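You operate a simulated robot arm through the tools that you are given. There is no shell and no other tool. Be economical: measure what you need, move in short steps, check, and stop when the job is done.

You are at the controls of a simulated two-armed robot. One attempt, no reset.

## Task
Reset tripped mixer 2, then give two timed runs at speed 3.
Fine: the blue drive button resets it.
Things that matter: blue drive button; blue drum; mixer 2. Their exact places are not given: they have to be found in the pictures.

The check looks at the end state, three seconds after you hand in, the way a careful person would. Anything else that was tipped, shoved, dropped, spilled or broken makes it a failure.

## Robot
Two 6-joint arms with three-finger grippers on one trunk, on a base that drives. Base frame: it is fixed to the floor where the robot stands at the start and does not move with it; the origin is under the middle of the robot, x ahead of it, y to its left, z up. Lengths are in m, angles in degrees, forces in N, time in s.
The left shoulder is at the start at [0.02, 0.17, 1.55], the right one opposite. Each reaches about 0.873 m from its shoulder. Places, roughly: blue drive button [0.6, -0.1, 1]; blue drum [-2.25, 0.25, 0.25]; mixer 2 [-1.9, -0.5, 0.8]. Payload 2.2 kg a hand.
Tool frame (each hand has its own): the origin (TCP) lies between the finger pads and is the grasp point; the fingertips stand 0.025 m ahead of it; z points along the fingers, y is the line along which they close. The gripper opens to 0.104 m. The gripper's body begins 0.074 m behind the TCP.
Orientation is that of the tool frame in the base frame, as a unit quaternion [w, x, y, z]. With the fingers straight down and closing along the base's y, the tool's x points along the base's -x, its y along +y and its z along -z.

## Interface
- The arms move only by the tool servo_tool. It takes "left_rows", "right_rows" or both (then of equal length, played together; a hand with none holds still); each is a list of rows, each a list of 7 numbers: the turn, a rotation vector about the base's x, y, z in degrees, then the shift along the base's x, y, z in m, then the gripper command, from -1 (shut) to 1 (fully open), values between in proportion. In form: [[ax, ay, az, dx, dy, dz, jaw], ...]. A call has 1 to 12 rows; each row shifts and turns the commanded pose from where the row before left it. Each row takes 0.2 s and may step no farther than 0.05 m and 8.6 degrees from the row before; otherwise, or with a gripper value out of range, the whole call is refused. Where a pose cannot be reached the arm comes as near as it can. A force on the tool above 40 N (or 10 N above the force at the start of the call, whichever is more), or a blocked arm, ends the call early, and 0.2 s more pass. Each finger halts on what it meets, pressing with about 28 N; the grip force reading is that of the motor and also rises with nothing between the fingers. The clock runs only during rows and for 0.2 s after the last one: add rows that do not move to give the fingers time. It gives the time, the measured TCP pose, the force on the tool (base axes), the opening and the grip force at its end, in the units of the frame above (readings bear some noise), with the torque about the TCP (base axes, N m) and any sound that the robot's microphone picked up.
- Cameras (640 x 400 px; columns grow to the right, rows downward): "scene" is now at [0.15, -0.0077, 1.4513]; the picture's right is [0.03, -1.00, 0.00], its down [-0.56, -0.01, -0.83] and it looks along [0.83, 0.02, -0.56] (base axes); focal length 249 px, centre (320, 200). "left" rides on the left gripper at [0.082, -0.003, -0.104] in its tool frame; the picture's right is [0.04, 1.00, 0.00], its down [-0.75, 0.03, -0.66] and it looks along [-0.66, 0.03, 0.75] (tool axes); focal length 256 px, centre (320, 200). "right" rides on the right gripper at [0.082, 0.003, -0.104] in its tool frame; the picture's right is [-0.04, 1.00, 0.00], its down [-0.75, -0.03, -0.66] and it looks along [-0.66, -0.03, 0.75] (tool axes); focal length 256 px, centre (320, 200).
- get_image(camera): a new picture of that camera. The clock stands still meanwhile.
- raise_lower(by): slides the trunk up (or, below 0, down) by that many m; the arms and the scene camera ride with it, the base frame stays. It gives what a move gives, with no picture.
- steer(legs): drives the robot by 1 to 6 legs, each [ahead, left, turn to the left] in m, m and degrees, along the robot's own axes; the way and the turn of a leg run together, so that a leg with both is an arc; at most 1.5 m and 180 degrees a leg. The arms and the cameras ride along, it lands a little off, and it stops where it bumps. It gives what a move gives.
- pan_tilt(pan, tilt): turns the head with the scene camera to pan (to the left, within 60 degrees either way) and tilt (down, from -29 to 69), counted from straight ahead of the robot. It gives what a move gives.
- probe_pixels(camera, pixels): for up to 12 pixels [column, row] of the newest picture of that camera ("zoom" is the newest enlarged one), the place [x, y, z] in the base frame of the surface seen there, good to about 0.002 m, but the place of the scene camera against the robot may be out by one fixed shift of up to 0.018 m in any direction. The clock stands still meanwhile.
- zoom(camera, box): a new picture of the part [left, top, right, bottom] of that camera's present view, enlarged. The clock stands still meanwhile.
- close_job(): hands the job in; it is judged then, once.

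Work in short steps. Measure before you move; look again where a grasp or a placing could have gone wrong, and mend it. You have 80 turns and 78 pictures in all, those below and enlarged ones among them. Open the grippers and draw the arms clear of the work before you hand the job in, unless the task says otherwise; then end with one line.

The tools are called after "Call:" by a JSON object that holds its "op" and its "data". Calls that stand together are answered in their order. servo_tool: Moves the arms, as the interface text tells. Its arguments: {"type":"object","properties":{"left_rows":{"type":"array"},"right_rows":{"type":"array"}},"required":[]} The other tools are called the same way: raise_lower (by) slides the trunk up or down; steer (legs) drives the base; pan_tilt (pan, tilt) turns the head that bears the scene camera; get_image (camera) takes a picture; probe_pixels (camera, pixels) gives the place of the surface under pixels of a picture; zoom (camera, box) takes an enlarged picture of a part of a camera's view; close_job () hands the job in.

At the start:

```text
time_s: 0.0
left_eef_pos: [0.603, 0.2076, 1.2308]
left_orientation: [0.0, 0.0, 1.0, 0.0]
left_force: [0.7, 0.6, -0.1]
left_ft_torque: [-0.04, 0.01, 0.0]
left_gripper_width: 0.1038
left_gripper_force: 0.0
right_eef_pos: [0.4945, -0.2215, 1.1474]
right_orientation: [0.002, -0.001, 1.0, 0.0]
right_force: [-0.2, 0.8, 0.2]
right_ft_torque: [0.03, -0.03, 0.0]
right_gripper_width: 0.1039
right_gripper_force: 0.1
trunk travel left (down, up): [-0.742, 0.0]
robot x, y, heading: [0.0005, 0.0046, 0.0]
head pan, tilt: [1.5, 33.9]
```

scene: 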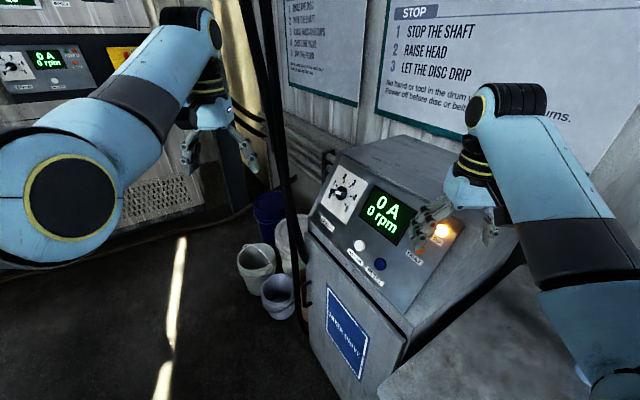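
right: 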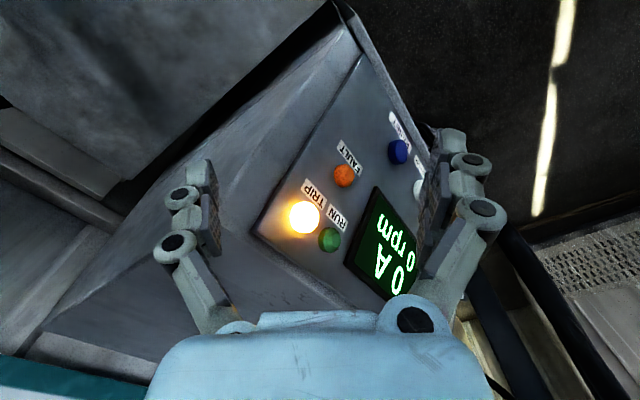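
left: 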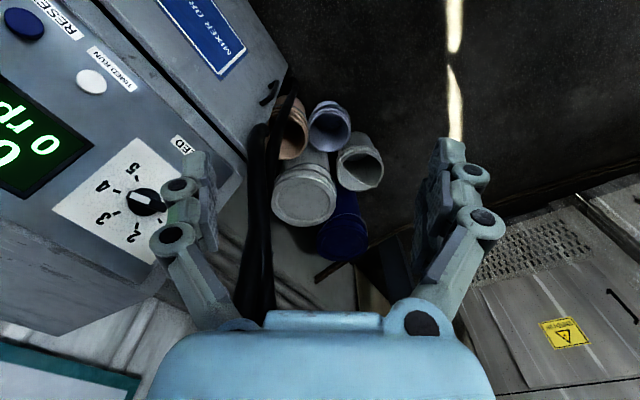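

The pictures show a sloped console with a knob, a white TIMED RUN button, a blue RESET button and a lit TRIP lamp (scene 440,230). I enlarge it to read the labels.

Call:
{"op": "zoom", "data": {"camera": "scene", "box": [290, 130, 490, 390]}}

Call:
{"op": "zoom", "data": {"camera": "scene", "box": [270, 0, 640, 140]}}

Call:
{"op": "zoom", "data": {"camera": "left", "box": [0, 0, 260, 240]}}

```text
1.54 times, centred on (390, 260) of scene
```

zoom: 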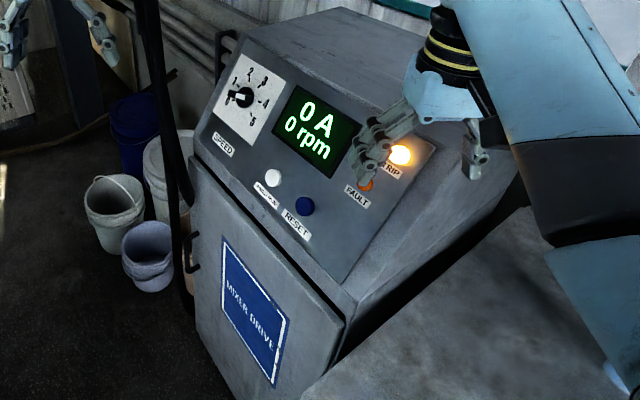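

```text
1.73 times, centred on (455, 70) of scene
```

zoom: 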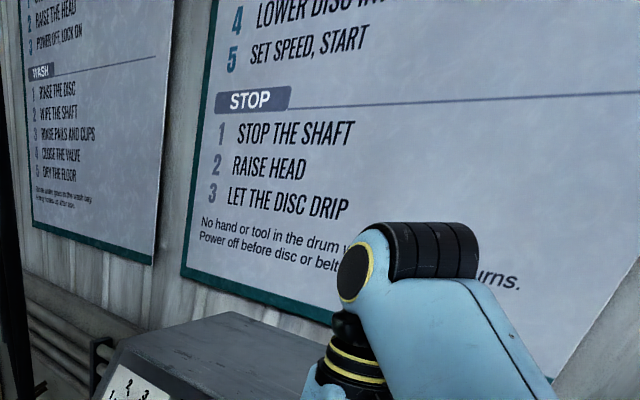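

```text
1.67 times, centred on (130, 120) of left
```

zoom: 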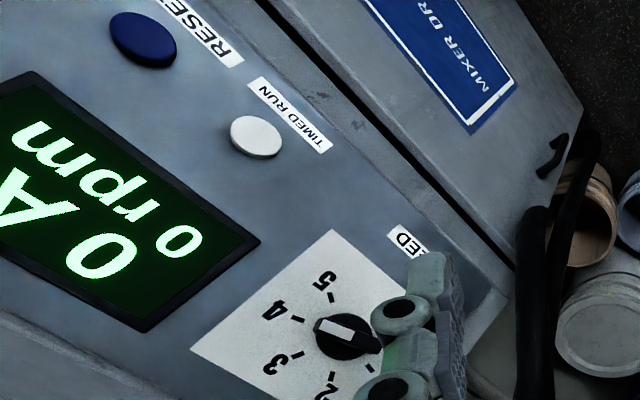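

The console's knob, run and reset buttons are clear. Before pressing anything I read the wall boards, tilting the head up.

Call:
{"op": "pan_tilt", "data": {"pan": -10, "tilt": 0}}

Call:
{"op": "get_image", "data": {"camera": "scene"}}

Call:
{"op": "pan_tilt", "data": {"pan": 50, "tilt": 15}}

Call:
{"op": "get_image", "data": {"camera": "scene"}}

```text
time_s: 1.0
left_eef_pos: [0.6029, 0.2068, 1.2302]
left_orientation: [0.0, 0.0, 1.0, 0.0]
left_force: [0.0, -0.4, -0.2]
left_ft_torque: [-0.02, 0.01, 0.03]
left_gripper_width: 0.104
left_gripper_force: 0.1
right_eef_pos: [0.4939, -0.223, 1.1479]
right_orientation: [0.002, 0.0, 1.0, 0.0]
right_force: [-0.3, 0.1, 0.0]
right_ft_torque: [0.03, -0.02, 0.01]
right_gripper_width: 0.104
right_gripper_force: 0.0
trunk travel left (down, up): [-0.742, 0.0]
robot x, y, heading: [-0.0003, -0.0016, 0.2]
head pan, tilt: [-10.0, 0.0]
```

```text
71 pictures are left
```

scene: 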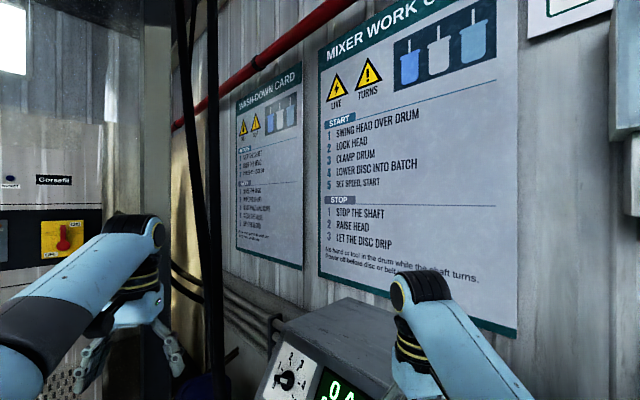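

```text
time_s: 2.3
left_eef_pos: [0.6027, 0.2068, 1.2293]
left_orientation: [-0.001, 0.0, 1.0, 0.0]
left_force: [-0.4, 0.2, 0.5]
left_ft_torque: [-0.04, -0.02, -0.01]
left_gripper_width: 0.104
left_gripper_force: 0.0
right_eef_pos: [0.4936, -0.2215, 1.1474]
right_orientation: [0.001, 0.0, 1.0, 0.0]
right_force: [-0.7, 0.2, 0.2]
right_ft_torque: [-0.03, -0.01, -0.01]
right_gripper_width: 0.1039
right_gripper_force: 0.1
trunk travel left (down, up): [-0.742, 0.0]
robot x, y, heading: [0.001, -0.0021, 0.2]
head pan, tilt: [50.0, 15.0]
```

```text
70 pictures are left
```

scene: 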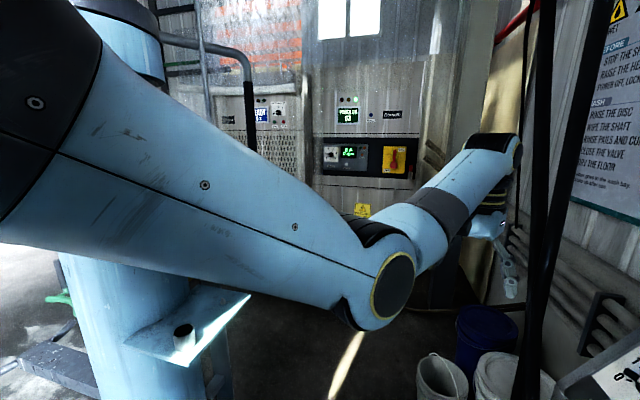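

There are other panels behind (scene ~345,150), and something blue to the left. I enlarge those and measure the blue structure before moving the base.

Call:
{"op": "zoom", "data": {"camera": "scene", "box": [210, 80, 430, 220]}}

Call:
{"op": "probe_pixels", "data": {"camera": "scene", "pixels": [[345, 155], [265, 115], [100, 300], [200, 320], [170, 380], [110, 45], [60, 360]]}}

Call:
{"op": "pan_tilt", "data": {"pan": -55, "tilt": 20}}

Call:
{"op": "get_image", "data": {"camera": "scene"}}

```text
2.86 times, centred on (320, 150) of scene
```

zoom: 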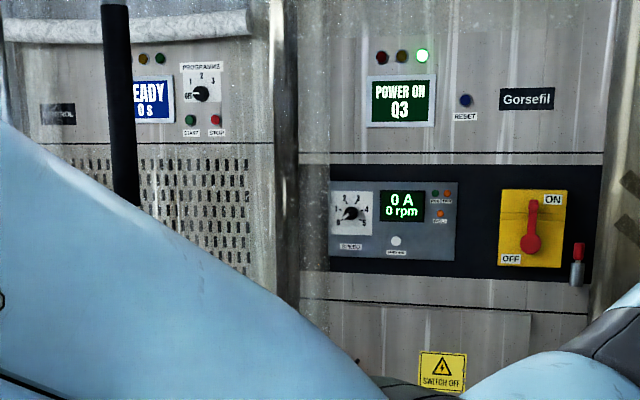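

```text
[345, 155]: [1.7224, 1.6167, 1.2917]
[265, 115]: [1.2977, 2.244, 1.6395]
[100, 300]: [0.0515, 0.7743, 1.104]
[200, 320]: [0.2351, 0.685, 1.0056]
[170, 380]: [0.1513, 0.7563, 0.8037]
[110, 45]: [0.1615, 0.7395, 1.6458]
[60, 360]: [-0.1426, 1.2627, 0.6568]
```

```text
time_s: 4.1
left_eef_pos: [0.6035, 0.2068, 1.2298]
left_orientation: [0.0, 0.0, 1.0, 0.0]
left_force: [0.5, 0.2, 0.9]
left_ft_torque: [0.01, -0.01, 0.02]
left_gripper_width: 0.104
left_gripper_force: 0.0
right_eef_pos: [0.4938, -0.2214, 1.1488]
right_orientation: [0.001, -0.001, 1.0, -0.001]
right_force: [-1.0, 0.1, 1.2]
right_ft_torque: [0.01, -0.01, 0.01]
right_gripper_width: 0.1039
right_gripper_force: 0.0
trunk travel left (down, up): [-0.742, 0.0]
robot x, y, heading: [-0.0017, -0.0005, -0.1]
head pan, tilt: [-55.0, 20.0]
```

```text
68 pictures are left
```

scene: 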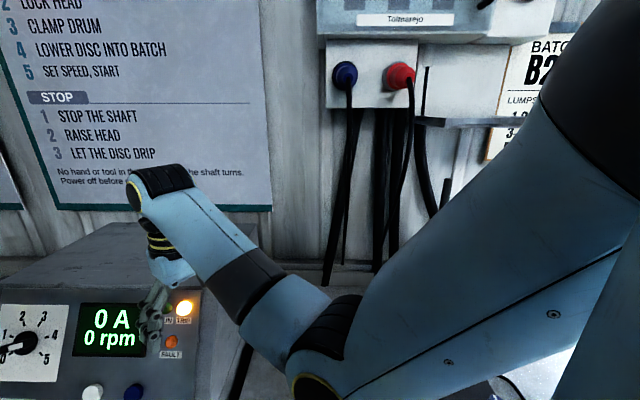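

The right side has a batch sheet (pixel 530,80). I look down and right to see what stands near the base before I drive, and enlarge the sheet.

Call:
{"op": "zoom", "data": {"camera": "scene", "box": [320, 0, 560, 150]}}

Call:
{"op": "pan_tilt", "data": {"pan": -40, "tilt": 60}}

Call:
{"op": "get_image", "data": {"camera": "scene"}}

```text
2.67 times, centred on (440, 75) of scene
```

zoom: 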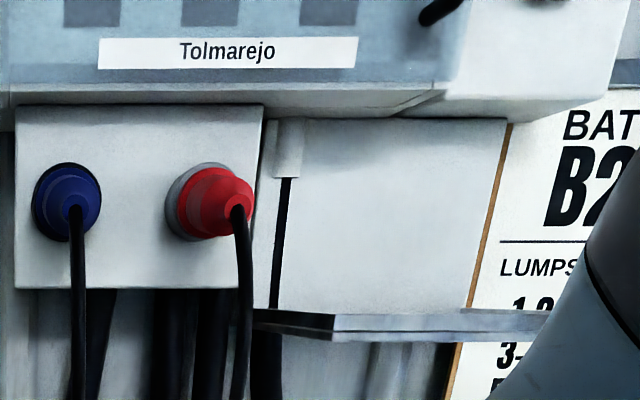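

```text
time_s: 5.2
left_eef_pos: [0.6036, 0.2082, 1.2289]
left_orientation: [-0.001, 0.0, 1.0, 0.0]
left_force: [-0.8, 0.3, 0.0]
left_ft_torque: [-0.01, 0.02, 0.03]
left_gripper_width: 0.104
left_gripper_force: 0.1
right_eef_pos: [0.4938, -0.2221, 1.1482]
right_orientation: [0.001, -0.001, 1.0, 0.0]
right_force: [0.2, -0.1, -0.4]
right_ft_torque: [0.01, -0.01, -0.02]
right_gripper_width: 0.1039
right_gripper_force: 0.1
trunk travel left (down, up): [-0.742, 0.0]
robot x, y, heading: [-0.0013, -0.0007, 0.1]
head pan, tilt: [-40.0, 60.0]
```

```text
66 pictures are left
```

scene: 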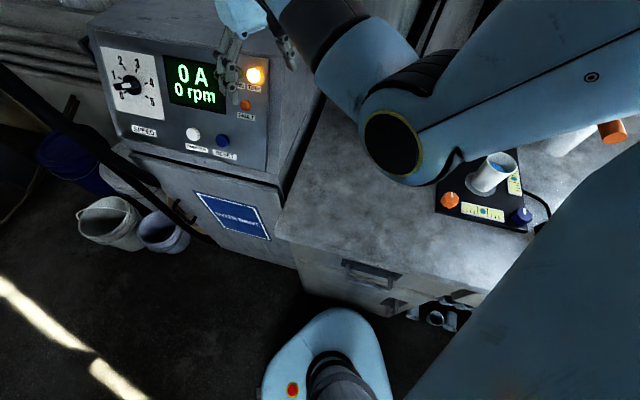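

The bench to the right carries a stirrer with a beaker (490,175). I measure the bench, the console buttons and the knob from this view.

Call:
{"op": "probe_pixels", "data": {"camera": "scene", "pixels": [[290, 235], [490, 260], [490, 185], [194, 134], [222, 140], [127, 86], [254, 75], [330, 340], [255, 145], [110, 170], [190, 80], [612, 132]]}}

Call:
{"op": "zoom", "data": {"camera": "scene", "box": [80, 20, 290, 170]}}

```text
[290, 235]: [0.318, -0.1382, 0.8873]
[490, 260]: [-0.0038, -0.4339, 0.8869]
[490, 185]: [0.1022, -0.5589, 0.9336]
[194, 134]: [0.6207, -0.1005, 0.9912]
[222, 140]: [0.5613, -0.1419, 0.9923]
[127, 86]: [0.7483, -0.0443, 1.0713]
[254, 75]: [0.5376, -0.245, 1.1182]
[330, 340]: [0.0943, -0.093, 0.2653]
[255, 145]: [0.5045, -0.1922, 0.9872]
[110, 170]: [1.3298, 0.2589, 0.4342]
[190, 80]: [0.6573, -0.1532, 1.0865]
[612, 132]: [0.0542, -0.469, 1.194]
```

```text
2.67 times, centred on (185, 95) of scene
```

zoom: 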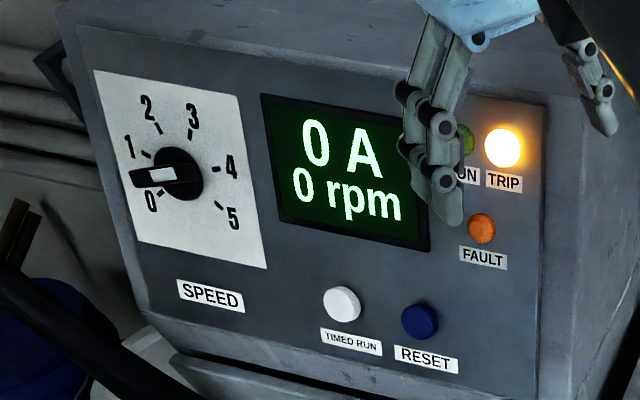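

The knob sits near 0–1, and TRIP is lit. Now I back off 0.4 m, turn left by 110° to view mixer 2 and the blue drum behind me.

Call:
{"op": "steer", "data": {"legs": [[-0.4, 0, 0], [0, 0, 110]]}}

Call:
{"op": "pan_tilt", "data": {"pan": 50, "tilt": 15}}

Call:
{"op": "get_image", "data": {"camera": "scene"}}

```text
time_s: 12.3
left_eef_pos: [-0.8022, 0.494, 1.23]
left_orientation: [-0.001, 0.821, -0.57, 0.001]
left_force: [0.2, 0.4, 0.5]
left_ft_torque: [-0.01, 0.01, 0.0]
left_gripper_width: 0.1041
left_gripper_force: 0.1
right_eef_pos: [-0.3622, 0.5407, 1.1483]
right_orientation: [-0.001, 0.822, -0.57, -0.002]
right_force: [0.2, -0.3, 0.4]
right_ft_torque: [0.0, 0.03, 0.03]
right_gripper_width: 0.1043
right_gripper_force: 0.0
trunk travel left (down, up): [-0.742, 0.0]
robot x, y, heading: [-0.3926, -0.0007, 110.5]
head pan, tilt: [-40.0, 60.0]
```

```text
time_s: 13.9
left_eef_pos: [-0.8034, 0.4943, 1.2286]
left_orientation: [0.0, 0.822, -0.569, 0.001]
left_force: [0.0, 0.4, -0.4]
left_ft_torque: [0.0, -0.03, -0.02]
left_gripper_width: 0.104
left_gripper_force: 0.1
right_eef_pos: [-0.3623, 0.5398, 1.1488]
right_orientation: [-0.001, 0.822, -0.57, -0.002]
right_force: [-0.1, -0.1, 0.1]
right_ft_torque: [-0.02, -0.03, -0.02]
right_gripper_width: 0.104
right_gripper_force: 0.0
trunk travel left (down, up): [-0.742, 0.0]
robot x, y, heading: [-0.3951, 0.0002, 110.8]
head pan, tilt: [50.0, 15.0]
```

```text
64 pictures are left
```

scene: 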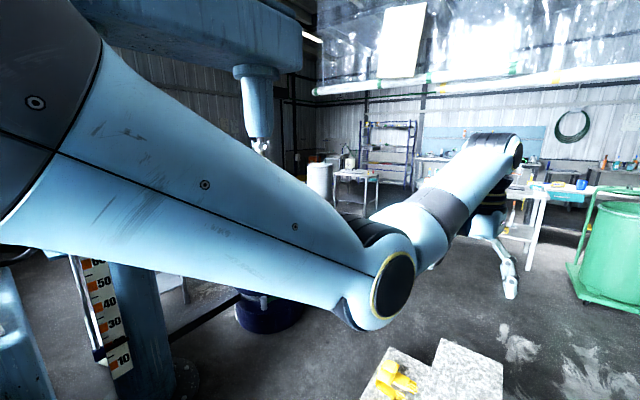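

Mixer 2's head and shaft (260,100) with the blue drum (265,310) are behind the left arm. I turn 50° more for a clear view.

Call:
{"op": "steer", "data": {"legs": [[0, 0, 60]]}}

Call:
{"op": "pan_tilt", "data": {"pan": 5, "tilt": 25}}

Call:
{"op": "get_image", "data": {"camera": "scene"}}

```text
time_s: 16.9
left_eef_pos: [-1.0274, -0.0967, 1.2293]
left_orientation: [0.0, 0.996, -0.089, 0.001]
left_force: [-0.5, 0.3, 0.0]
left_ft_torque: [0.0, -0.01, -0.03]
left_gripper_width: 0.1038
left_gripper_force: 0.1
right_eef_pos: [-0.8432, 0.3068, 1.1485]
right_orientation: [0.0, 0.996, -0.089, -0.002]
right_force: [0.8, 1.0, 0.0]
right_ft_torque: [-0.03, 0.01, -0.02]
right_gripper_width: 0.1039
right_gripper_force: 0.1
trunk travel left (down, up): [-0.742, 0.0]
robot x, y, heading: [-0.3991, -0.0017, 169.7]
head pan, tilt: [50.0, 15.0]
```

```text
time_s: 18.1
left_eef_pos: [-1.0288, -0.0964, 1.2301]
left_orientation: [0.001, 0.996, -0.09, 0.0]
left_force: [-0.5, -0.3, -0.2]
left_ft_torque: [0.0, -0.01, -0.01]
left_gripper_width: 0.1041
left_gripper_force: 0.0
right_eef_pos: [-0.8428, 0.3068, 1.1487]
right_orientation: [0.0, 0.996, -0.089, -0.002]
right_force: [-0.4, 0.6, 0.2]
right_ft_torque: [0.01, 0.01, 0.0]
right_gripper_width: 0.1039
right_gripper_force: 0.0
trunk travel left (down, up): [-0.742, 0.0]
robot x, y, heading: [-0.3976, 0.0, 169.8]
head pan, tilt: [5.0, 25.0]
```

```text
63 pictures are left
```

scene: 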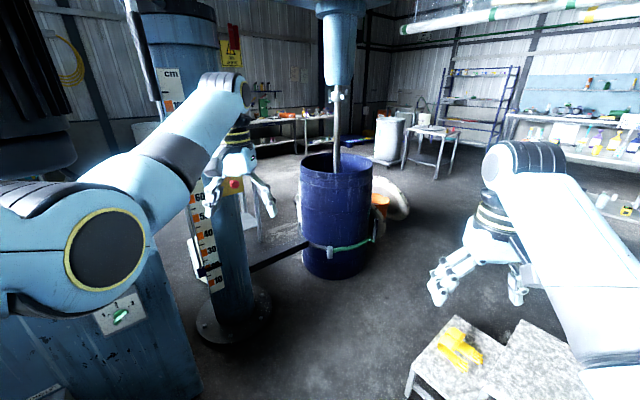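

The drum (335,215) stands under the lowered shaft with a green clamp strap, and there's a red/yellow switch on the column (233,184). I enlarge both.

Call:
{"op": "zoom", "data": {"camera": "scene", "box": [270, 60, 430, 290]}}

Call:
{"op": "zoom", "data": {"camera": "scene", "box": [130, 40, 300, 330]}}

Call:
{"op": "zoom", "data": {"camera": "scene", "box": [0, 240, 200, 400]}}

Call:
{"op": "probe_pixels", "data": {"camera": "scene", "pixels": [[335, 165], [335, 215], [337, 100], [233, 184], [235, 300], [121, 316], [335, 250], [365, 243], [336, 145]]}}

```text
1.74 times, centred on (350, 175) of scene
```

zoom: 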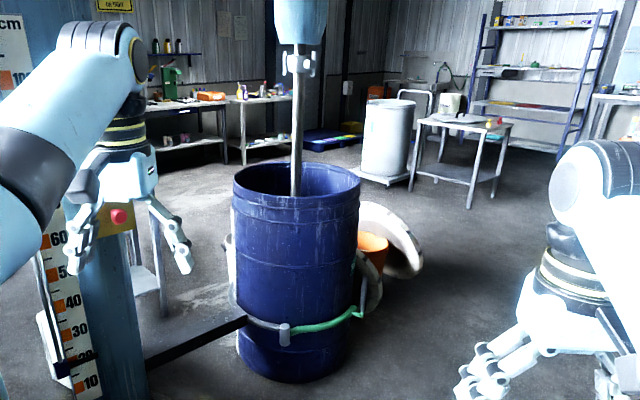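

```text
1.38 times, centred on (215, 185) of scene
```

zoom: 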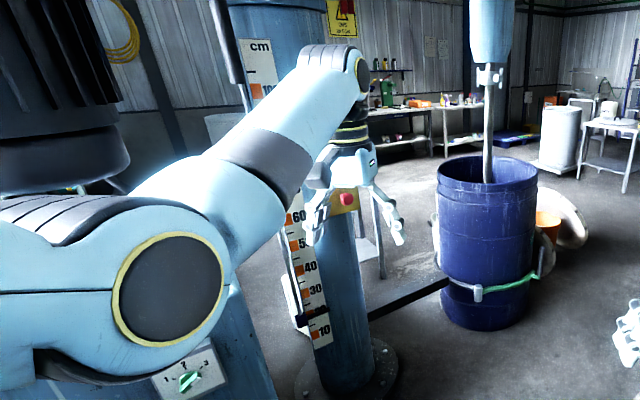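

```text
2.50 times, centred on (100, 320) of scene
```

zoom: 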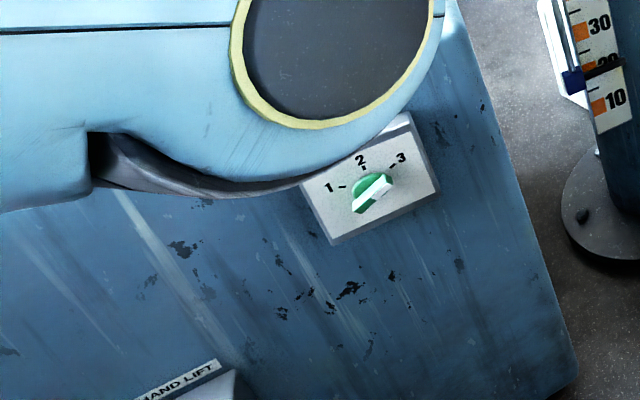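

```text
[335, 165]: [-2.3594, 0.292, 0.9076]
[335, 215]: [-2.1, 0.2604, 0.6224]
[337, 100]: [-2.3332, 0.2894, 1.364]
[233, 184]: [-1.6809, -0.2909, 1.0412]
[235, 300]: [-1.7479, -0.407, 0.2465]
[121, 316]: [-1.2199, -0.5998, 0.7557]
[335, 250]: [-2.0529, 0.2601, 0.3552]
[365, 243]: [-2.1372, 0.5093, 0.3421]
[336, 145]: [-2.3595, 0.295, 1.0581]
```

There's a 1-2-3 selector (121,316) on a blue cabinet partly hidden by the left arm. I measure the cabinet, then pan left to see more of it.

Call:
{"op": "pan_tilt", "data": {"pan": 55, "tilt": 30}}

Call:
{"op": "get_image", "data": {"camera": "scene"}}

Call:
{"op": "get_image", "data": {"camera": "left"}}

```text
time_s: 19.2
left_eef_pos: [-1.0289, -0.0963, 1.2298]
left_orientation: [0.0, 0.996, -0.09, 0.0]
left_force: [0.7, 0.5, -0.7]
left_ft_torque: [0.01, 0.0, 0.02]
left_gripper_width: 0.104
left_gripper_force: 0.1
right_eef_pos: [-0.8432, 0.3068, 1.1495]
right_orientation: [0.0, 0.996, -0.09, -0.001]
right_force: [0.0, -0.7, 0.1]
right_ft_torque: [-0.03, 0.0, 0.04]
right_gripper_width: 0.1041
right_gripper_force: 0.0
trunk travel left (down, up): [-0.742, 0.0]
robot x, y, heading: [-0.3974, -0.0015, 169.9]
head pan, tilt: [55.0, 30.0]
```

```text
59 pictures are left
```

scene: 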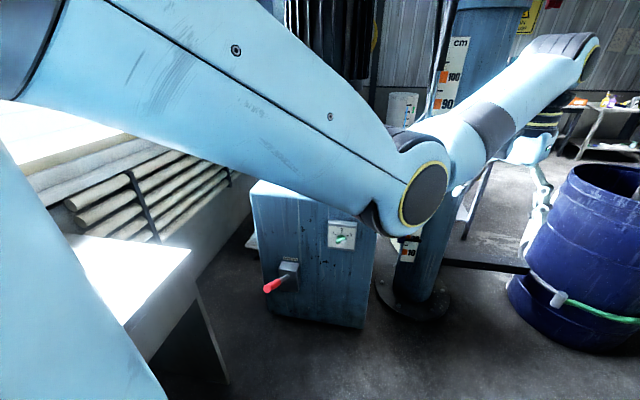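

```text
58 pictures are left
```

left: 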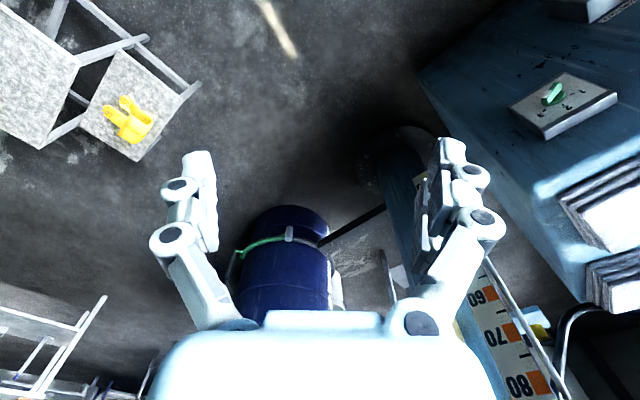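

The cabinet (310,260) has the 1-2-3 selector and a hand lift lever. I enlarge it and the shaft head area for a "mixer 2" label.

Call:
{"op": "zoom", "data": {"camera": "scene", "box": [240, 170, 400, 330]}}

Call:
{"op": "probe_pixels", "data": {"camera": "scene", "pixels": [[340, 239], [270, 195], [310, 300], [272, 286], [180, 250]]}}

Call:
{"op": "pan_tilt", "data": {"pan": 20, "tilt": -20}}

Call:
{"op": "get_image", "data": {"camera": "scene"}}

```text
2.50 times, centred on (320, 250) of scene
```

zoom: 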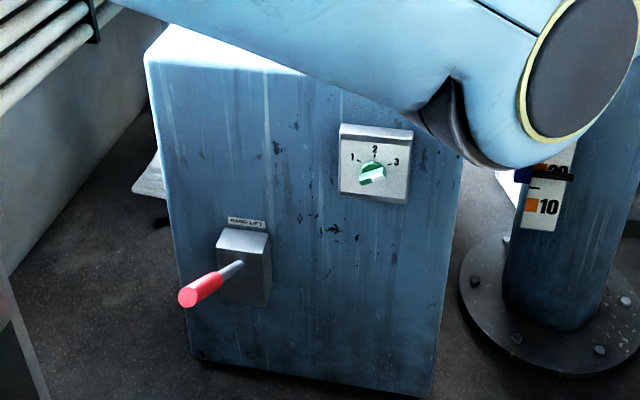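

```text
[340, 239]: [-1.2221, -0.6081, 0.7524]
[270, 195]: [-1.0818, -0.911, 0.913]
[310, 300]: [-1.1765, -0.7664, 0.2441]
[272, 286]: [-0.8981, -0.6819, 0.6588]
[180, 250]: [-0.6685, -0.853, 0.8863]
```

```text
time_s: 20.4
left_eef_pos: [-1.0294, -0.0959, 1.2306]
left_orientation: [-0.001, 0.996, -0.09, 0.0]
left_force: [0.1, -0.4, -0.3]
left_ft_torque: [0.0, -0.02, 0.0]
left_gripper_width: 0.1041
left_gripper_force: 0.1
right_eef_pos: [-0.8422, 0.3067, 1.1487]
right_orientation: [0.0, 0.996, -0.09, -0.002]
right_force: [1.1, -0.2, 1.2]
right_ft_torque: [0.05, 0.03, 0.02]
right_gripper_width: 0.1037
right_gripper_force: 0.1
trunk travel left (down, up): [-0.742, 0.0]
robot x, y, heading: [-0.401, -0.0013, 169.6]
head pan, tilt: [20.0, -20.0]
```

```text
56 pictures are left
```

scene: 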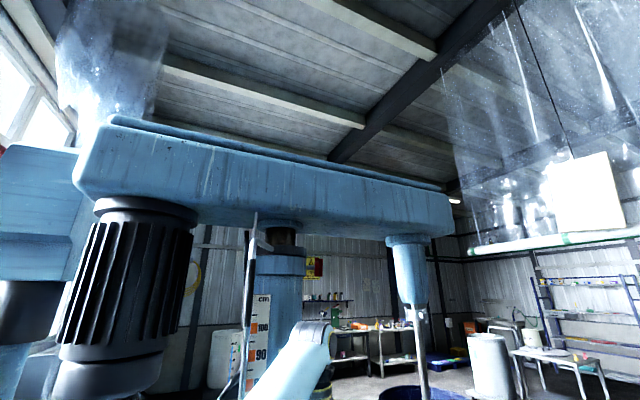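

The head beam belongs to this mixer. I look ahead and downward to measure the stool and floor clearance before driving closer to check inside the drum.

Call:
{"op": "pan_tilt", "data": {"pan": 0, "tilt": 40}}

Call:
{"op": "get_image", "data": {"camera": "scene"}}

Call:
{"op": "probe_pixels", "data": {"camera": "scene", "pixels": [[410, 290], [380, 330], [430, 260], [300, 190], [200, 230], [300, 100]]}}

```text
time_s: 21.7
left_eef_pos: [-1.0284, -0.096, 1.2298]
left_orientation: [0.0, 0.996, -0.09, 0.0]
left_force: [0.5, 0.1, -0.1]
left_ft_torque: [0.0, -0.03, -0.02]
left_gripper_width: 0.1041
left_gripper_force: 0.0
right_eef_pos: [-0.8426, 0.3061, 1.1475]
right_orientation: [0.0, 0.996, -0.09, -0.002]
right_force: [0.1, -0.2, -0.3]
right_ft_torque: [-0.03, -0.01, -0.02]
right_gripper_width: 0.1041
right_gripper_force: 0.1
trunk travel left (down, up): [-0.742, 0.0]
robot x, y, heading: [-0.4007, -0.0027, 169.7]
head pan, tilt: [0.0, 40.0]
```

```text
55 pictures are left
```

scene: 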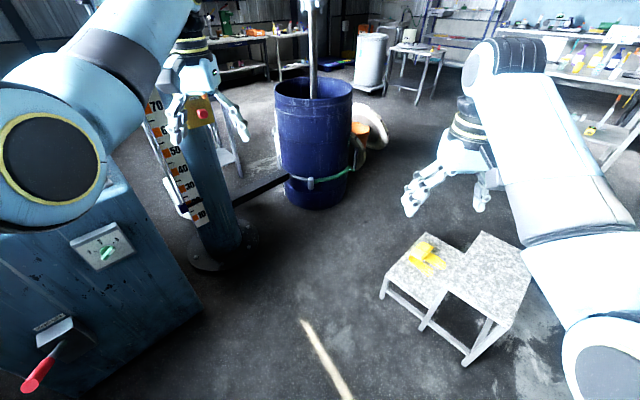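

```text
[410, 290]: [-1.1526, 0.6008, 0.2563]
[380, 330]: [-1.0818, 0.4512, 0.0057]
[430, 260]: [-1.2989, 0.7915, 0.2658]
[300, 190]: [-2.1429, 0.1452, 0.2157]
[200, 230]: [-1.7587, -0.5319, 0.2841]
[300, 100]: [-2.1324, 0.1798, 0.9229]
```

The path to x≈-0.9 is clear (stool at y≥0.45, cabinet at y≤-0.55). I drive 0.5 m ahead and look down into the drum.

Call:
{"op": "steer", "data": {"legs": [[0.5, 0, 0]]}}

Call:
{"op": "get_image", "data": {"camera": "scene"}}

Call:
{"op": "zoom", "data": {"camera": "scene", "box": [240, 40, 420, 220]}}

```text
time_s: 24.7
left_eef_pos: [-1.5311, -0.0031, 1.2301]
left_orientation: [0.0, 0.996, -0.091, 0.0]
left_force: [-0.6, 0.3, 0.0]
left_ft_torque: [0.01, -0.02, -0.01]
left_gripper_width: 0.1041
left_gripper_force: 0.1
right_eef_pos: [-1.3444, 0.3991, 1.1474]
right_orientation: [0.0, 0.996, -0.091, -0.001]
right_force: [-0.7, 0.5, 0.4]
right_ft_torque: [0.0, -0.01, 0.0]
right_gripper_width: 0.1043
right_gripper_force: 0.0
trunk travel left (down, up): [-0.742, 0.0]
robot x, y, heading: [-0.902, 0.0927, 169.6]
head pan, tilt: [0.0, 40.0]
```

```text
54 pictures are left
```

scene: 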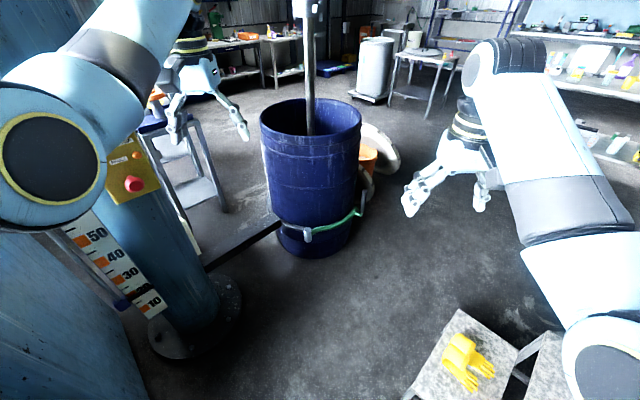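

```text
2.22 times, centred on (330, 130) of scene
```

zoom: 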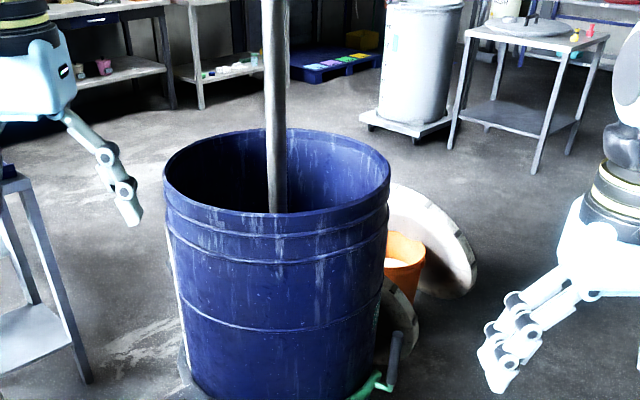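

The drum mouth shows only the shaft so far. I enlarge the clamp (330,225) and the yellow box on the column (128,178).

Call:
{"op": "zoom", "data": {"camera": "scene", "box": [250, 170, 400, 265]}}

Call:
{"op": "zoom", "data": {"camera": "scene", "box": [50, 90, 250, 320]}}

Call:
{"op": "probe_pixels", "data": {"camera": "scene", "pixels": [[308, 130], [262, 128], [362, 122], [310, 154], [305, 100], [120, 150], [95, 240], [130, 345]]}}

```text
4.21 times, centred on (325, 218) of scene
```

zoom: 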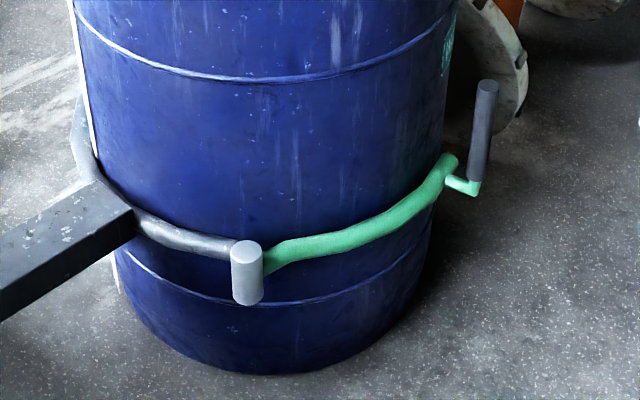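

```text
1.74 times, centred on (150, 205) of scene
```

zoom: 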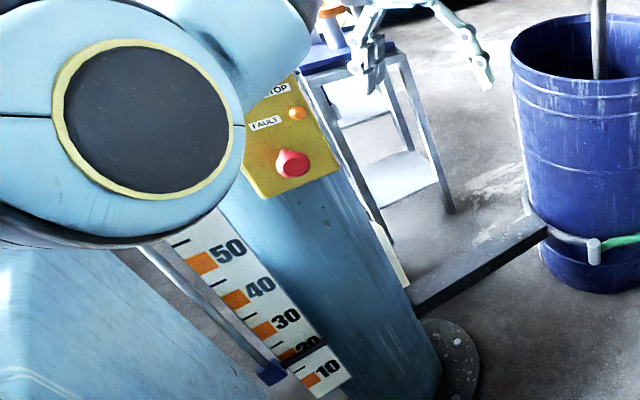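

```text
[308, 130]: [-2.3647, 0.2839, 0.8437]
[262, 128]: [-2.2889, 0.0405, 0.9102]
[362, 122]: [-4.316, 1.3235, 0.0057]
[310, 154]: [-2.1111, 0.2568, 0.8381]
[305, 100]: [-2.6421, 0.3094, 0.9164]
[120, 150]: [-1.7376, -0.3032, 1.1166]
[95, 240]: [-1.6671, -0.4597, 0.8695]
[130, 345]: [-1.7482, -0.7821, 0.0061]
```

The clamp's latch is on the drum's right side; the wrist cameras may see it and the drum inside better.

Call:
{"op": "get_image", "data": {"camera": "right"}}

Call:
{"op": "get_image", "data": {"camera": "left"}}

```text
50 pictures are left
```

right: 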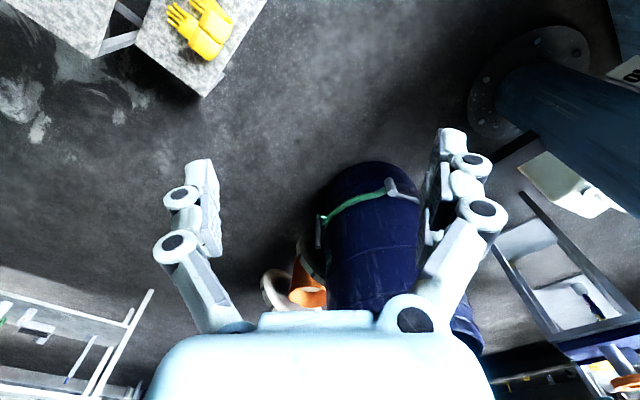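

```text
49 pictures are left
```

left: 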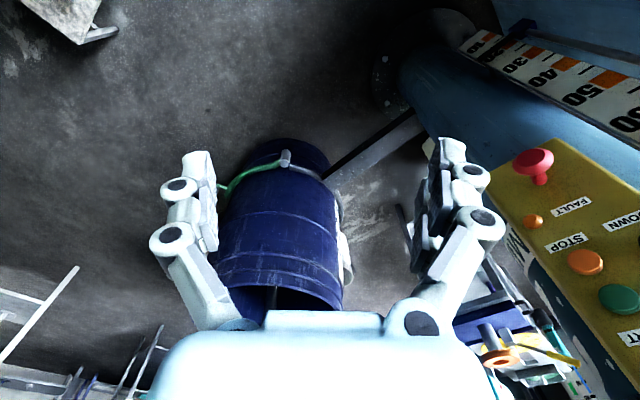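

The column box has more controls (600,250). I enlarge it and the clamp in the right camera.

Call:
{"op": "zoom", "data": {"camera": "left", "box": [460, 100, 640, 390]}}

Call:
{"op": "zoom", "data": {"camera": "right", "box": [290, 150, 440, 260]}}

```text
1.38 times, centred on (550, 245) of left
```

zoom: 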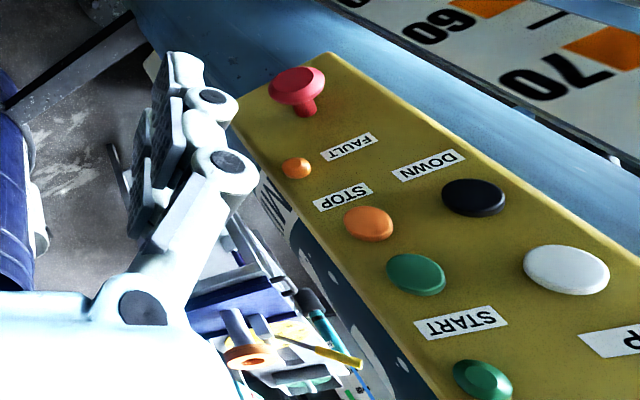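

```text
3.64 times, centred on (365, 205) of right
```

zoom: 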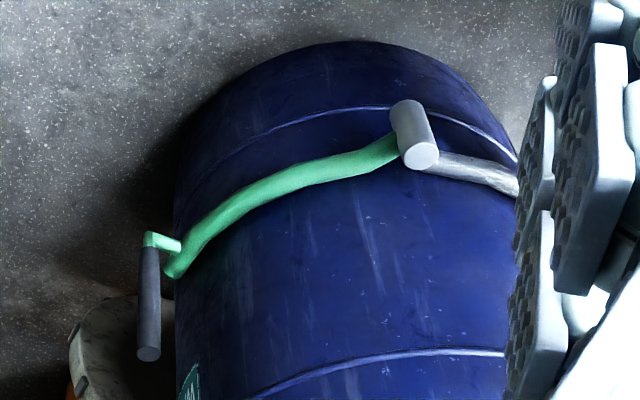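

The clamp hugs the drum and nothing is in the mouth but the shaft, so I return to the console. First I retrace to (-0.4,0) and heading 0.

Call:
{"op": "steer", "data": {"legs": [[-0.5, 0, 0], [0, 0, -110], [0, 0, -60]]}}

Call:
{"op": "pan_tilt", "data": {"pan": 0, "tilt": 35}}

Call:
{"op": "get_image", "data": {"camera": "scene"}}

```text
time_s: 34.9
left_eef_pos: [0.1917, 0.2208, 1.2308]
left_orientation: [0.0, -0.009, 1.0, 0.001]
left_force: [-0.4, 0.2, 0.1]
left_ft_torque: [0.0, -0.03, -0.03]
left_gripper_width: 0.1039
left_gripper_force: 0.1
right_eef_pos: [0.0893, -0.2087, 1.1485]
right_orientation: [0.0, -0.009, 1.0, 0.001]
right_force: [-0.2, -0.3, -0.8]
right_ft_torque: [0.05, 0.02, 0.0]
right_gripper_width: 0.1039
right_gripper_force: 0.1
trunk travel left (down, up): [-0.742, 0.0]
robot x, y, heading: [-0.4102, 0.0044, 1.0]
head pan, tilt: [0.0, 40.0]
```

```text
time_s: 35.5
left_eef_pos: [0.1935, 0.2215, 1.2301]
left_orientation: [0.0, -0.01, 1.0, 0.001]
left_force: [-0.6, -0.5, 0.2]
left_ft_torque: [0.01, -0.02, -0.03]
left_gripper_width: 0.1038
left_gripper_force: 0.1
right_eef_pos: [0.0909, -0.2091, 1.1479]
right_orientation: [0.001, -0.01, 1.0, 0.0]
right_force: [-0.4, 0.4, -0.2]
right_ft_torque: [-0.02, 0.01, 0.0]
right_gripper_width: 0.1038
right_gripper_force: 0.0
trunk travel left (down, up): [-0.742, 0.0]
robot x, y, heading: [-0.4081, 0.0073, 1.1]
head pan, tilt: [0.0, 35.0]
```

```text
46 pictures are left
```

scene: 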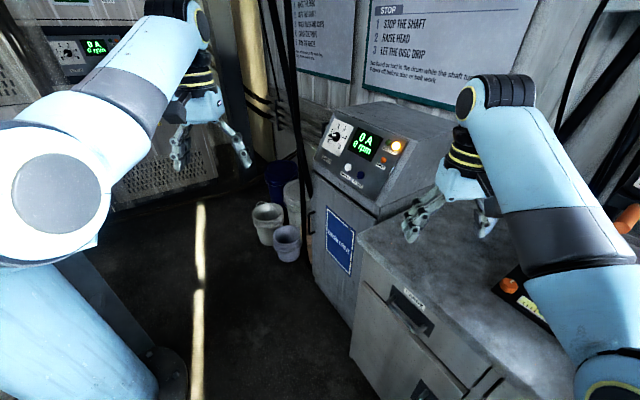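

From here I measure the console face, hanging cables, buckets and the blue column at the lower left.

Call:
{"op": "probe_pixels", "data": {"camera": "scene", "pixels": [[347, 168], [360, 174], [336, 137], [397, 148], [383, 192], [322, 152], [375, 165], [290, 100], [304, 240], [160, 370], [60, 300], [430, 135]]}}

Call:
{"op": "zoom", "data": {"camera": "scene", "box": [250, 90, 470, 260]}}

```text
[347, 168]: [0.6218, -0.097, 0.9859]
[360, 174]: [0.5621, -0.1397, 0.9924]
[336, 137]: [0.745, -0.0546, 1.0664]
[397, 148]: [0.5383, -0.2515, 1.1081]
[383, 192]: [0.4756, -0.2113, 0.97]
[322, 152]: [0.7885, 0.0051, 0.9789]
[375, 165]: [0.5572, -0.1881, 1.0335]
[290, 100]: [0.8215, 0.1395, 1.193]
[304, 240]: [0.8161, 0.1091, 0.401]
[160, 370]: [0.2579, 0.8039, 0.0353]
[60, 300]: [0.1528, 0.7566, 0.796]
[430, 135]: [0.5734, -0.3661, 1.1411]
```

```text
2.35 times, centred on (360, 175) of scene
```

zoom: 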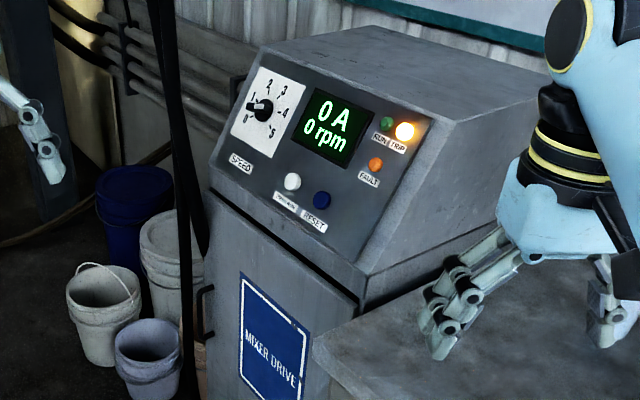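

The panel's outward normal comes out about (-0.52, 0.74, 0.42). Here in free space I tilt the left hand to face it once the robot is turned to -35°, close its fingers, and lift the right hand clear of the bench.

Call:
{"op": "servo_tool", "data": {"left_rows": [[-2.66, -7.7, 0, -0.006, 0, 0.012, -1], [-2.66, -7.7, 0, -0.006, 0, 0.012, -1], [-2.66, -7.7, 0, -0.006, 0, 0.012, -1], [-2.66, -7.7, 0, -0.006, 0, 0.012, -1], [-2.66, -7.7, 0, -0.006, 0, 0.012, -1], [-2.66, -7.7, 0, -0.006, 0, 0.012, -1], [-2.66, -7.7, 0, -0.006, 0, 0.012, -1], [-2.66, -7.7, 0, -0.006, 0, 0.012, -1]], "right_rows": [[0, 0, 0, 0, 0, 0.038, 0], [0, 0, 0, 0, 0, 0.038, 0], [0, 0, 0, 0, 0, 0.038, 0], [0, 0, 0, 0, 0, 0.038, 0], [0, 0, 0, 0, 0, 0.038, 0], [0, 0, 0, 0, 0, 0.038, 0], [0, 0, 0, 0, 0, 0.038, 0], [0, 0, 0, 0, 0, 0.038, 0]]}}

Call:
{"op": "get_image", "data": {"camera": "scene"}}

```text
time_s: 37.3
left_eef_pos: [0.1444, 0.2235, 1.3265]
left_orientation: [0.508, -0.008, 0.842, -0.182]
left_force: [0.2, 0.1, -0.7]
left_ft_torque: [-0.03, 0.0, -0.05]
left_gripper_width: 0.0
left_gripper_force: 28.5
right_eef_pos: [0.233, -0.1946, 1.3125]
right_orientation: [0.0, -0.009, 1.0, -0.001]
right_force: [0.0, 0.5, 0.3]
right_ft_torque: [0.0, -0.01, 0.0]
right_gripper_width: 0.0521
right_gripper_force: 0.0
right hand out of reach, approached as far as the arm can: row 1, 2, 3, 4, 5, 6, 7, 8
trunk travel left (down, up): [-0.742, 0.0]
robot x, y, heading: [-0.4075, 0.0009, 0.9]
head pan, tilt: [0.0, 35.0]
```

```text
44 pictures are left
```

scene: 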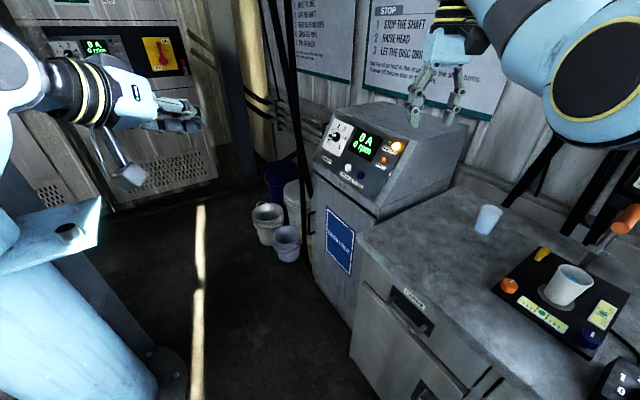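

The right arm was limited and extended forward to z 1.31. I measure the bench items to see whether it will clear after turning and lowering.

Call:
{"op": "probe_pixels", "data": {"camera": "scene", "pixels": [[489, 212], [572, 275], [610, 230], [627, 212], [440, 115], [455, 125], [360, 103], [135, 175], [470, 135]]}}

```text
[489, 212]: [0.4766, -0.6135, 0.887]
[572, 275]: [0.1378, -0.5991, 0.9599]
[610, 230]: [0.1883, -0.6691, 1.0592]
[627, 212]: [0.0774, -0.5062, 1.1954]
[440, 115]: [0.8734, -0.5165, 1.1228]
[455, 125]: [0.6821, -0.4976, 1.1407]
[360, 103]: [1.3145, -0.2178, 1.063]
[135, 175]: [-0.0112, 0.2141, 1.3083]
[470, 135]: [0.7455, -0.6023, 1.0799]
```

The bench lever reaches z 1.195 near (0.08,-0.5), so I'll keep the trunk high (lower only ~0.1 later). I drive to about (0.01,0.04) and turn to -35°; the left hand stays well above the console.

Call:
{"op": "steer", "data": {"legs": [[0.42, 0.03, 0], [0, 0, -36]]}}

Call:
{"op": "pan_tilt", "data": {"pan": 0, "tilt": 40}}

Call:
{"op": "get_image", "data": {"camera": "scene"}}

Call:
{"op": "get_image", "data": {"camera": "left"}}

```text
time_s: 41.6
left_eef_pos: [0.5887, -0.1082, 1.3254]
left_orientation: [0.426, 0.253, 0.804, -0.329]
left_force: [0.7, 0.2, -0.6]
left_ft_torque: [0.01, 0.0, 0.04]
left_gripper_width: 0.0001
left_gripper_force: 27.7
right_eef_pos: [0.4158, -0.4978, 1.3118]
right_orientation: [0.001, 0.3, 0.954, 0.0]
right_force: [-0.6, -0.6, 0.8]
right_ft_torque: [-0.03, 0.01, 0.01]
right_gripper_width: 0.0518
right_gripper_force: 0.0
trunk travel left (down, up): [-0.742, 0.0]
robot x, y, heading: [0.0076, 0.0389, -35.1]
head pan, tilt: [0.0, 35.0]
```

```text
time_s: 42.3
left_eef_pos: [0.588, -0.107, 1.3252]
left_orientation: [0.426, 0.253, 0.804, -0.329]
left_force: [0.4, -0.3, -0.1]
left_ft_torque: [-0.02, 0.01, 0.0]
left_gripper_width: 0.0001
left_gripper_force: 27.7
right_eef_pos: [0.4153, -0.4976, 1.3124]
right_orientation: [0.0, 0.299, 0.954, 0.0]
right_force: [-0.5, 0.6, -0.3]
right_ft_torque: [0.02, 0.01, 0.03]
right_gripper_width: 0.052
right_gripper_force: 0.1
trunk travel left (down, up): [-0.742, 0.0]
robot x, y, heading: [0.0115, 0.0404, -35.0]
head pan, tilt: [0.0, 40.0]
```

```text
43 pictures are left
```

scene: 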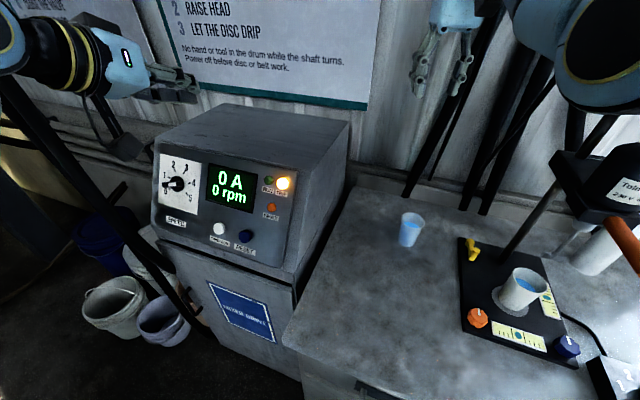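

```text
42 pictures are left
```

left: 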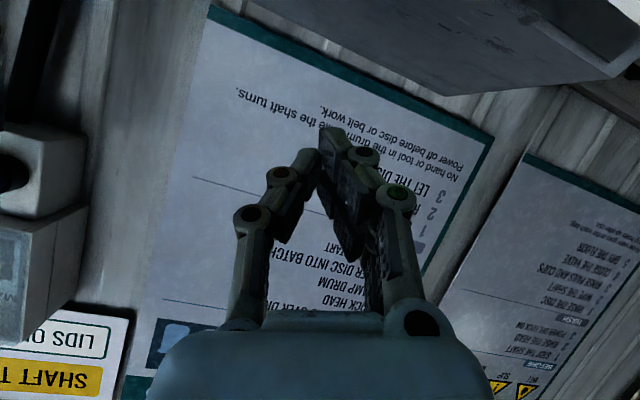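

The console is now unobstructed. I enlarge the panel and measure the buttons, knob and bare panel points.

Call:
{"op": "zoom", "data": {"camera": "scene", "box": [140, 130, 310, 270]}}

Call:
{"op": "probe_pixels", "data": {"camera": "scene", "pixels": [[245, 236], [219, 229], [177, 184], [190, 232], [270, 250], [262, 222], [200, 152], [190, 165], [165, 205], [283, 183]]}}

```text
2.86 times, centred on (225, 200) of scene
```

zoom: 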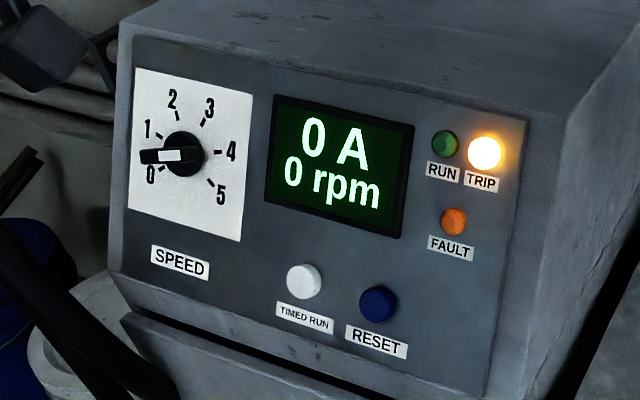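

```text
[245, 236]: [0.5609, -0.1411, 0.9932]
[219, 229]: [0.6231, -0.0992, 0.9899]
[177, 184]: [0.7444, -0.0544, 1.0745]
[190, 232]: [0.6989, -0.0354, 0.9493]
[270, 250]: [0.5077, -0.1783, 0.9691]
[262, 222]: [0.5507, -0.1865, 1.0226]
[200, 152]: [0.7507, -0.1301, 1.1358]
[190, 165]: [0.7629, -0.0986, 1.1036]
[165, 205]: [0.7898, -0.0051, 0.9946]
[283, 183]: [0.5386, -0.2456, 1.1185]
```

Pointer sits at about 0.4–0.5. Before lowering the trunk I check the heights of the black stirrer head (610,190) and the right arm over the bench.

Call:
{"op": "probe_pixels", "data": {"camera": "scene", "pixels": [[600, 190], [575, 165], [630, 155], [590, 80], [600, 60], [550, 40], [625, 240], [535, 210], [440, 20]]}}

Call:
{"op": "get_image", "data": {"camera": "right"}}

```text
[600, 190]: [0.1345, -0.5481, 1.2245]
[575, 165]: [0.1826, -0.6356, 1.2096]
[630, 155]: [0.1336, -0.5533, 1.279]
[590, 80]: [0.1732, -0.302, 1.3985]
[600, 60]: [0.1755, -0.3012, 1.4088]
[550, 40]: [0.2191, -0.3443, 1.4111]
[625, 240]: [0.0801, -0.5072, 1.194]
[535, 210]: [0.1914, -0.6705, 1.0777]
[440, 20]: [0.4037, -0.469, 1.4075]
```

```text
40 pictures are left
```

right: 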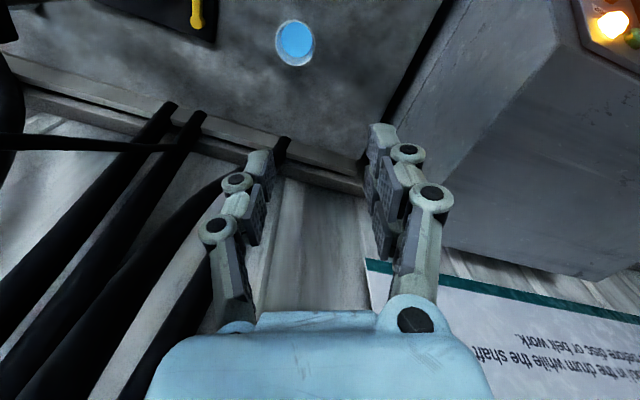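

The right elbow (0.19,-0.33) stays about 0.15 m horizontally off the stirrer head (0.15,-0.58). I lower the trunk 0.1 m, then bring the left hand to 0.13 m in front of the blue button.

Call:
{"op": "raise_lower", "data": {"by": -0.1}}

Call:
{"op": "servo_tool", "data": {"left_rows": [[0, 0, 0, -0.023, 0.0145, -0.04, -1], [0, 0, 0, -0.023, 0.0145, -0.04, -1], [0, 0, 0, -0.023, 0.0145, -0.04, -1], [0, 0, 0, -0.022, 0.0145, -0.045, -1]]}}

Call:
{"op": "get_image", "data": {"camera": "left"}}

Call:
{"op": "get_image", "data": {"camera": "scene"}}

```text
time_s: 43.6
left_eef_pos: [0.5889, -0.1078, 1.2246]
left_orientation: [0.427, 0.252, 0.804, -0.328]
left_force: [0.2, -0.6, 0.1]
left_ft_torque: [-0.01, -0.04, -0.04]
left_gripper_width: 0.0001
left_gripper_force: 28.1
right_eef_pos: [0.4157, -0.4977, 1.2125]
right_orientation: [0.002, 0.3, 0.954, 0.001]
right_force: [0.5, 0.5, -0.1]
right_ft_torque: [0.05, 0.0, -0.01]
right_gripper_width: 0.0519
right_gripper_force: 0.2
trunk travel left (down, up): [-0.642, 0.1]
robot x, y, heading: [0.0133, 0.0399, -34.9]
head pan, tilt: [0.0, 40.0]
```

```text
refused: row 4 steps farther than a row can; nothing moved
```

```text
39 pictures are left
```

left: 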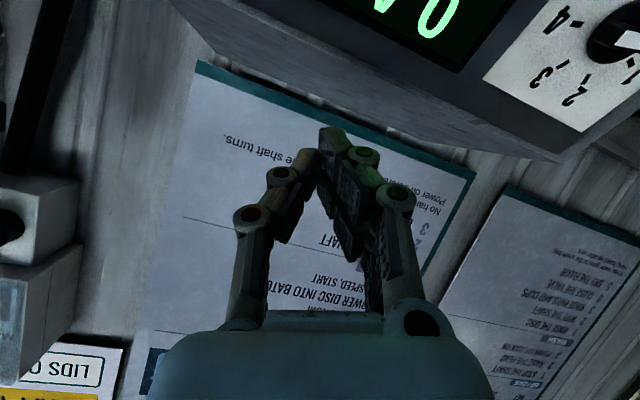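

```text
38 pictures are left
```

scene: 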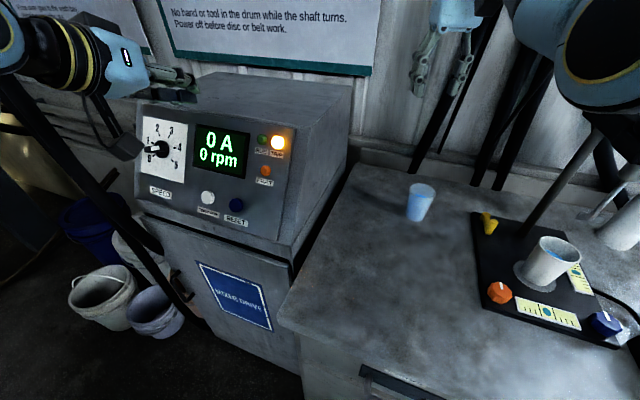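

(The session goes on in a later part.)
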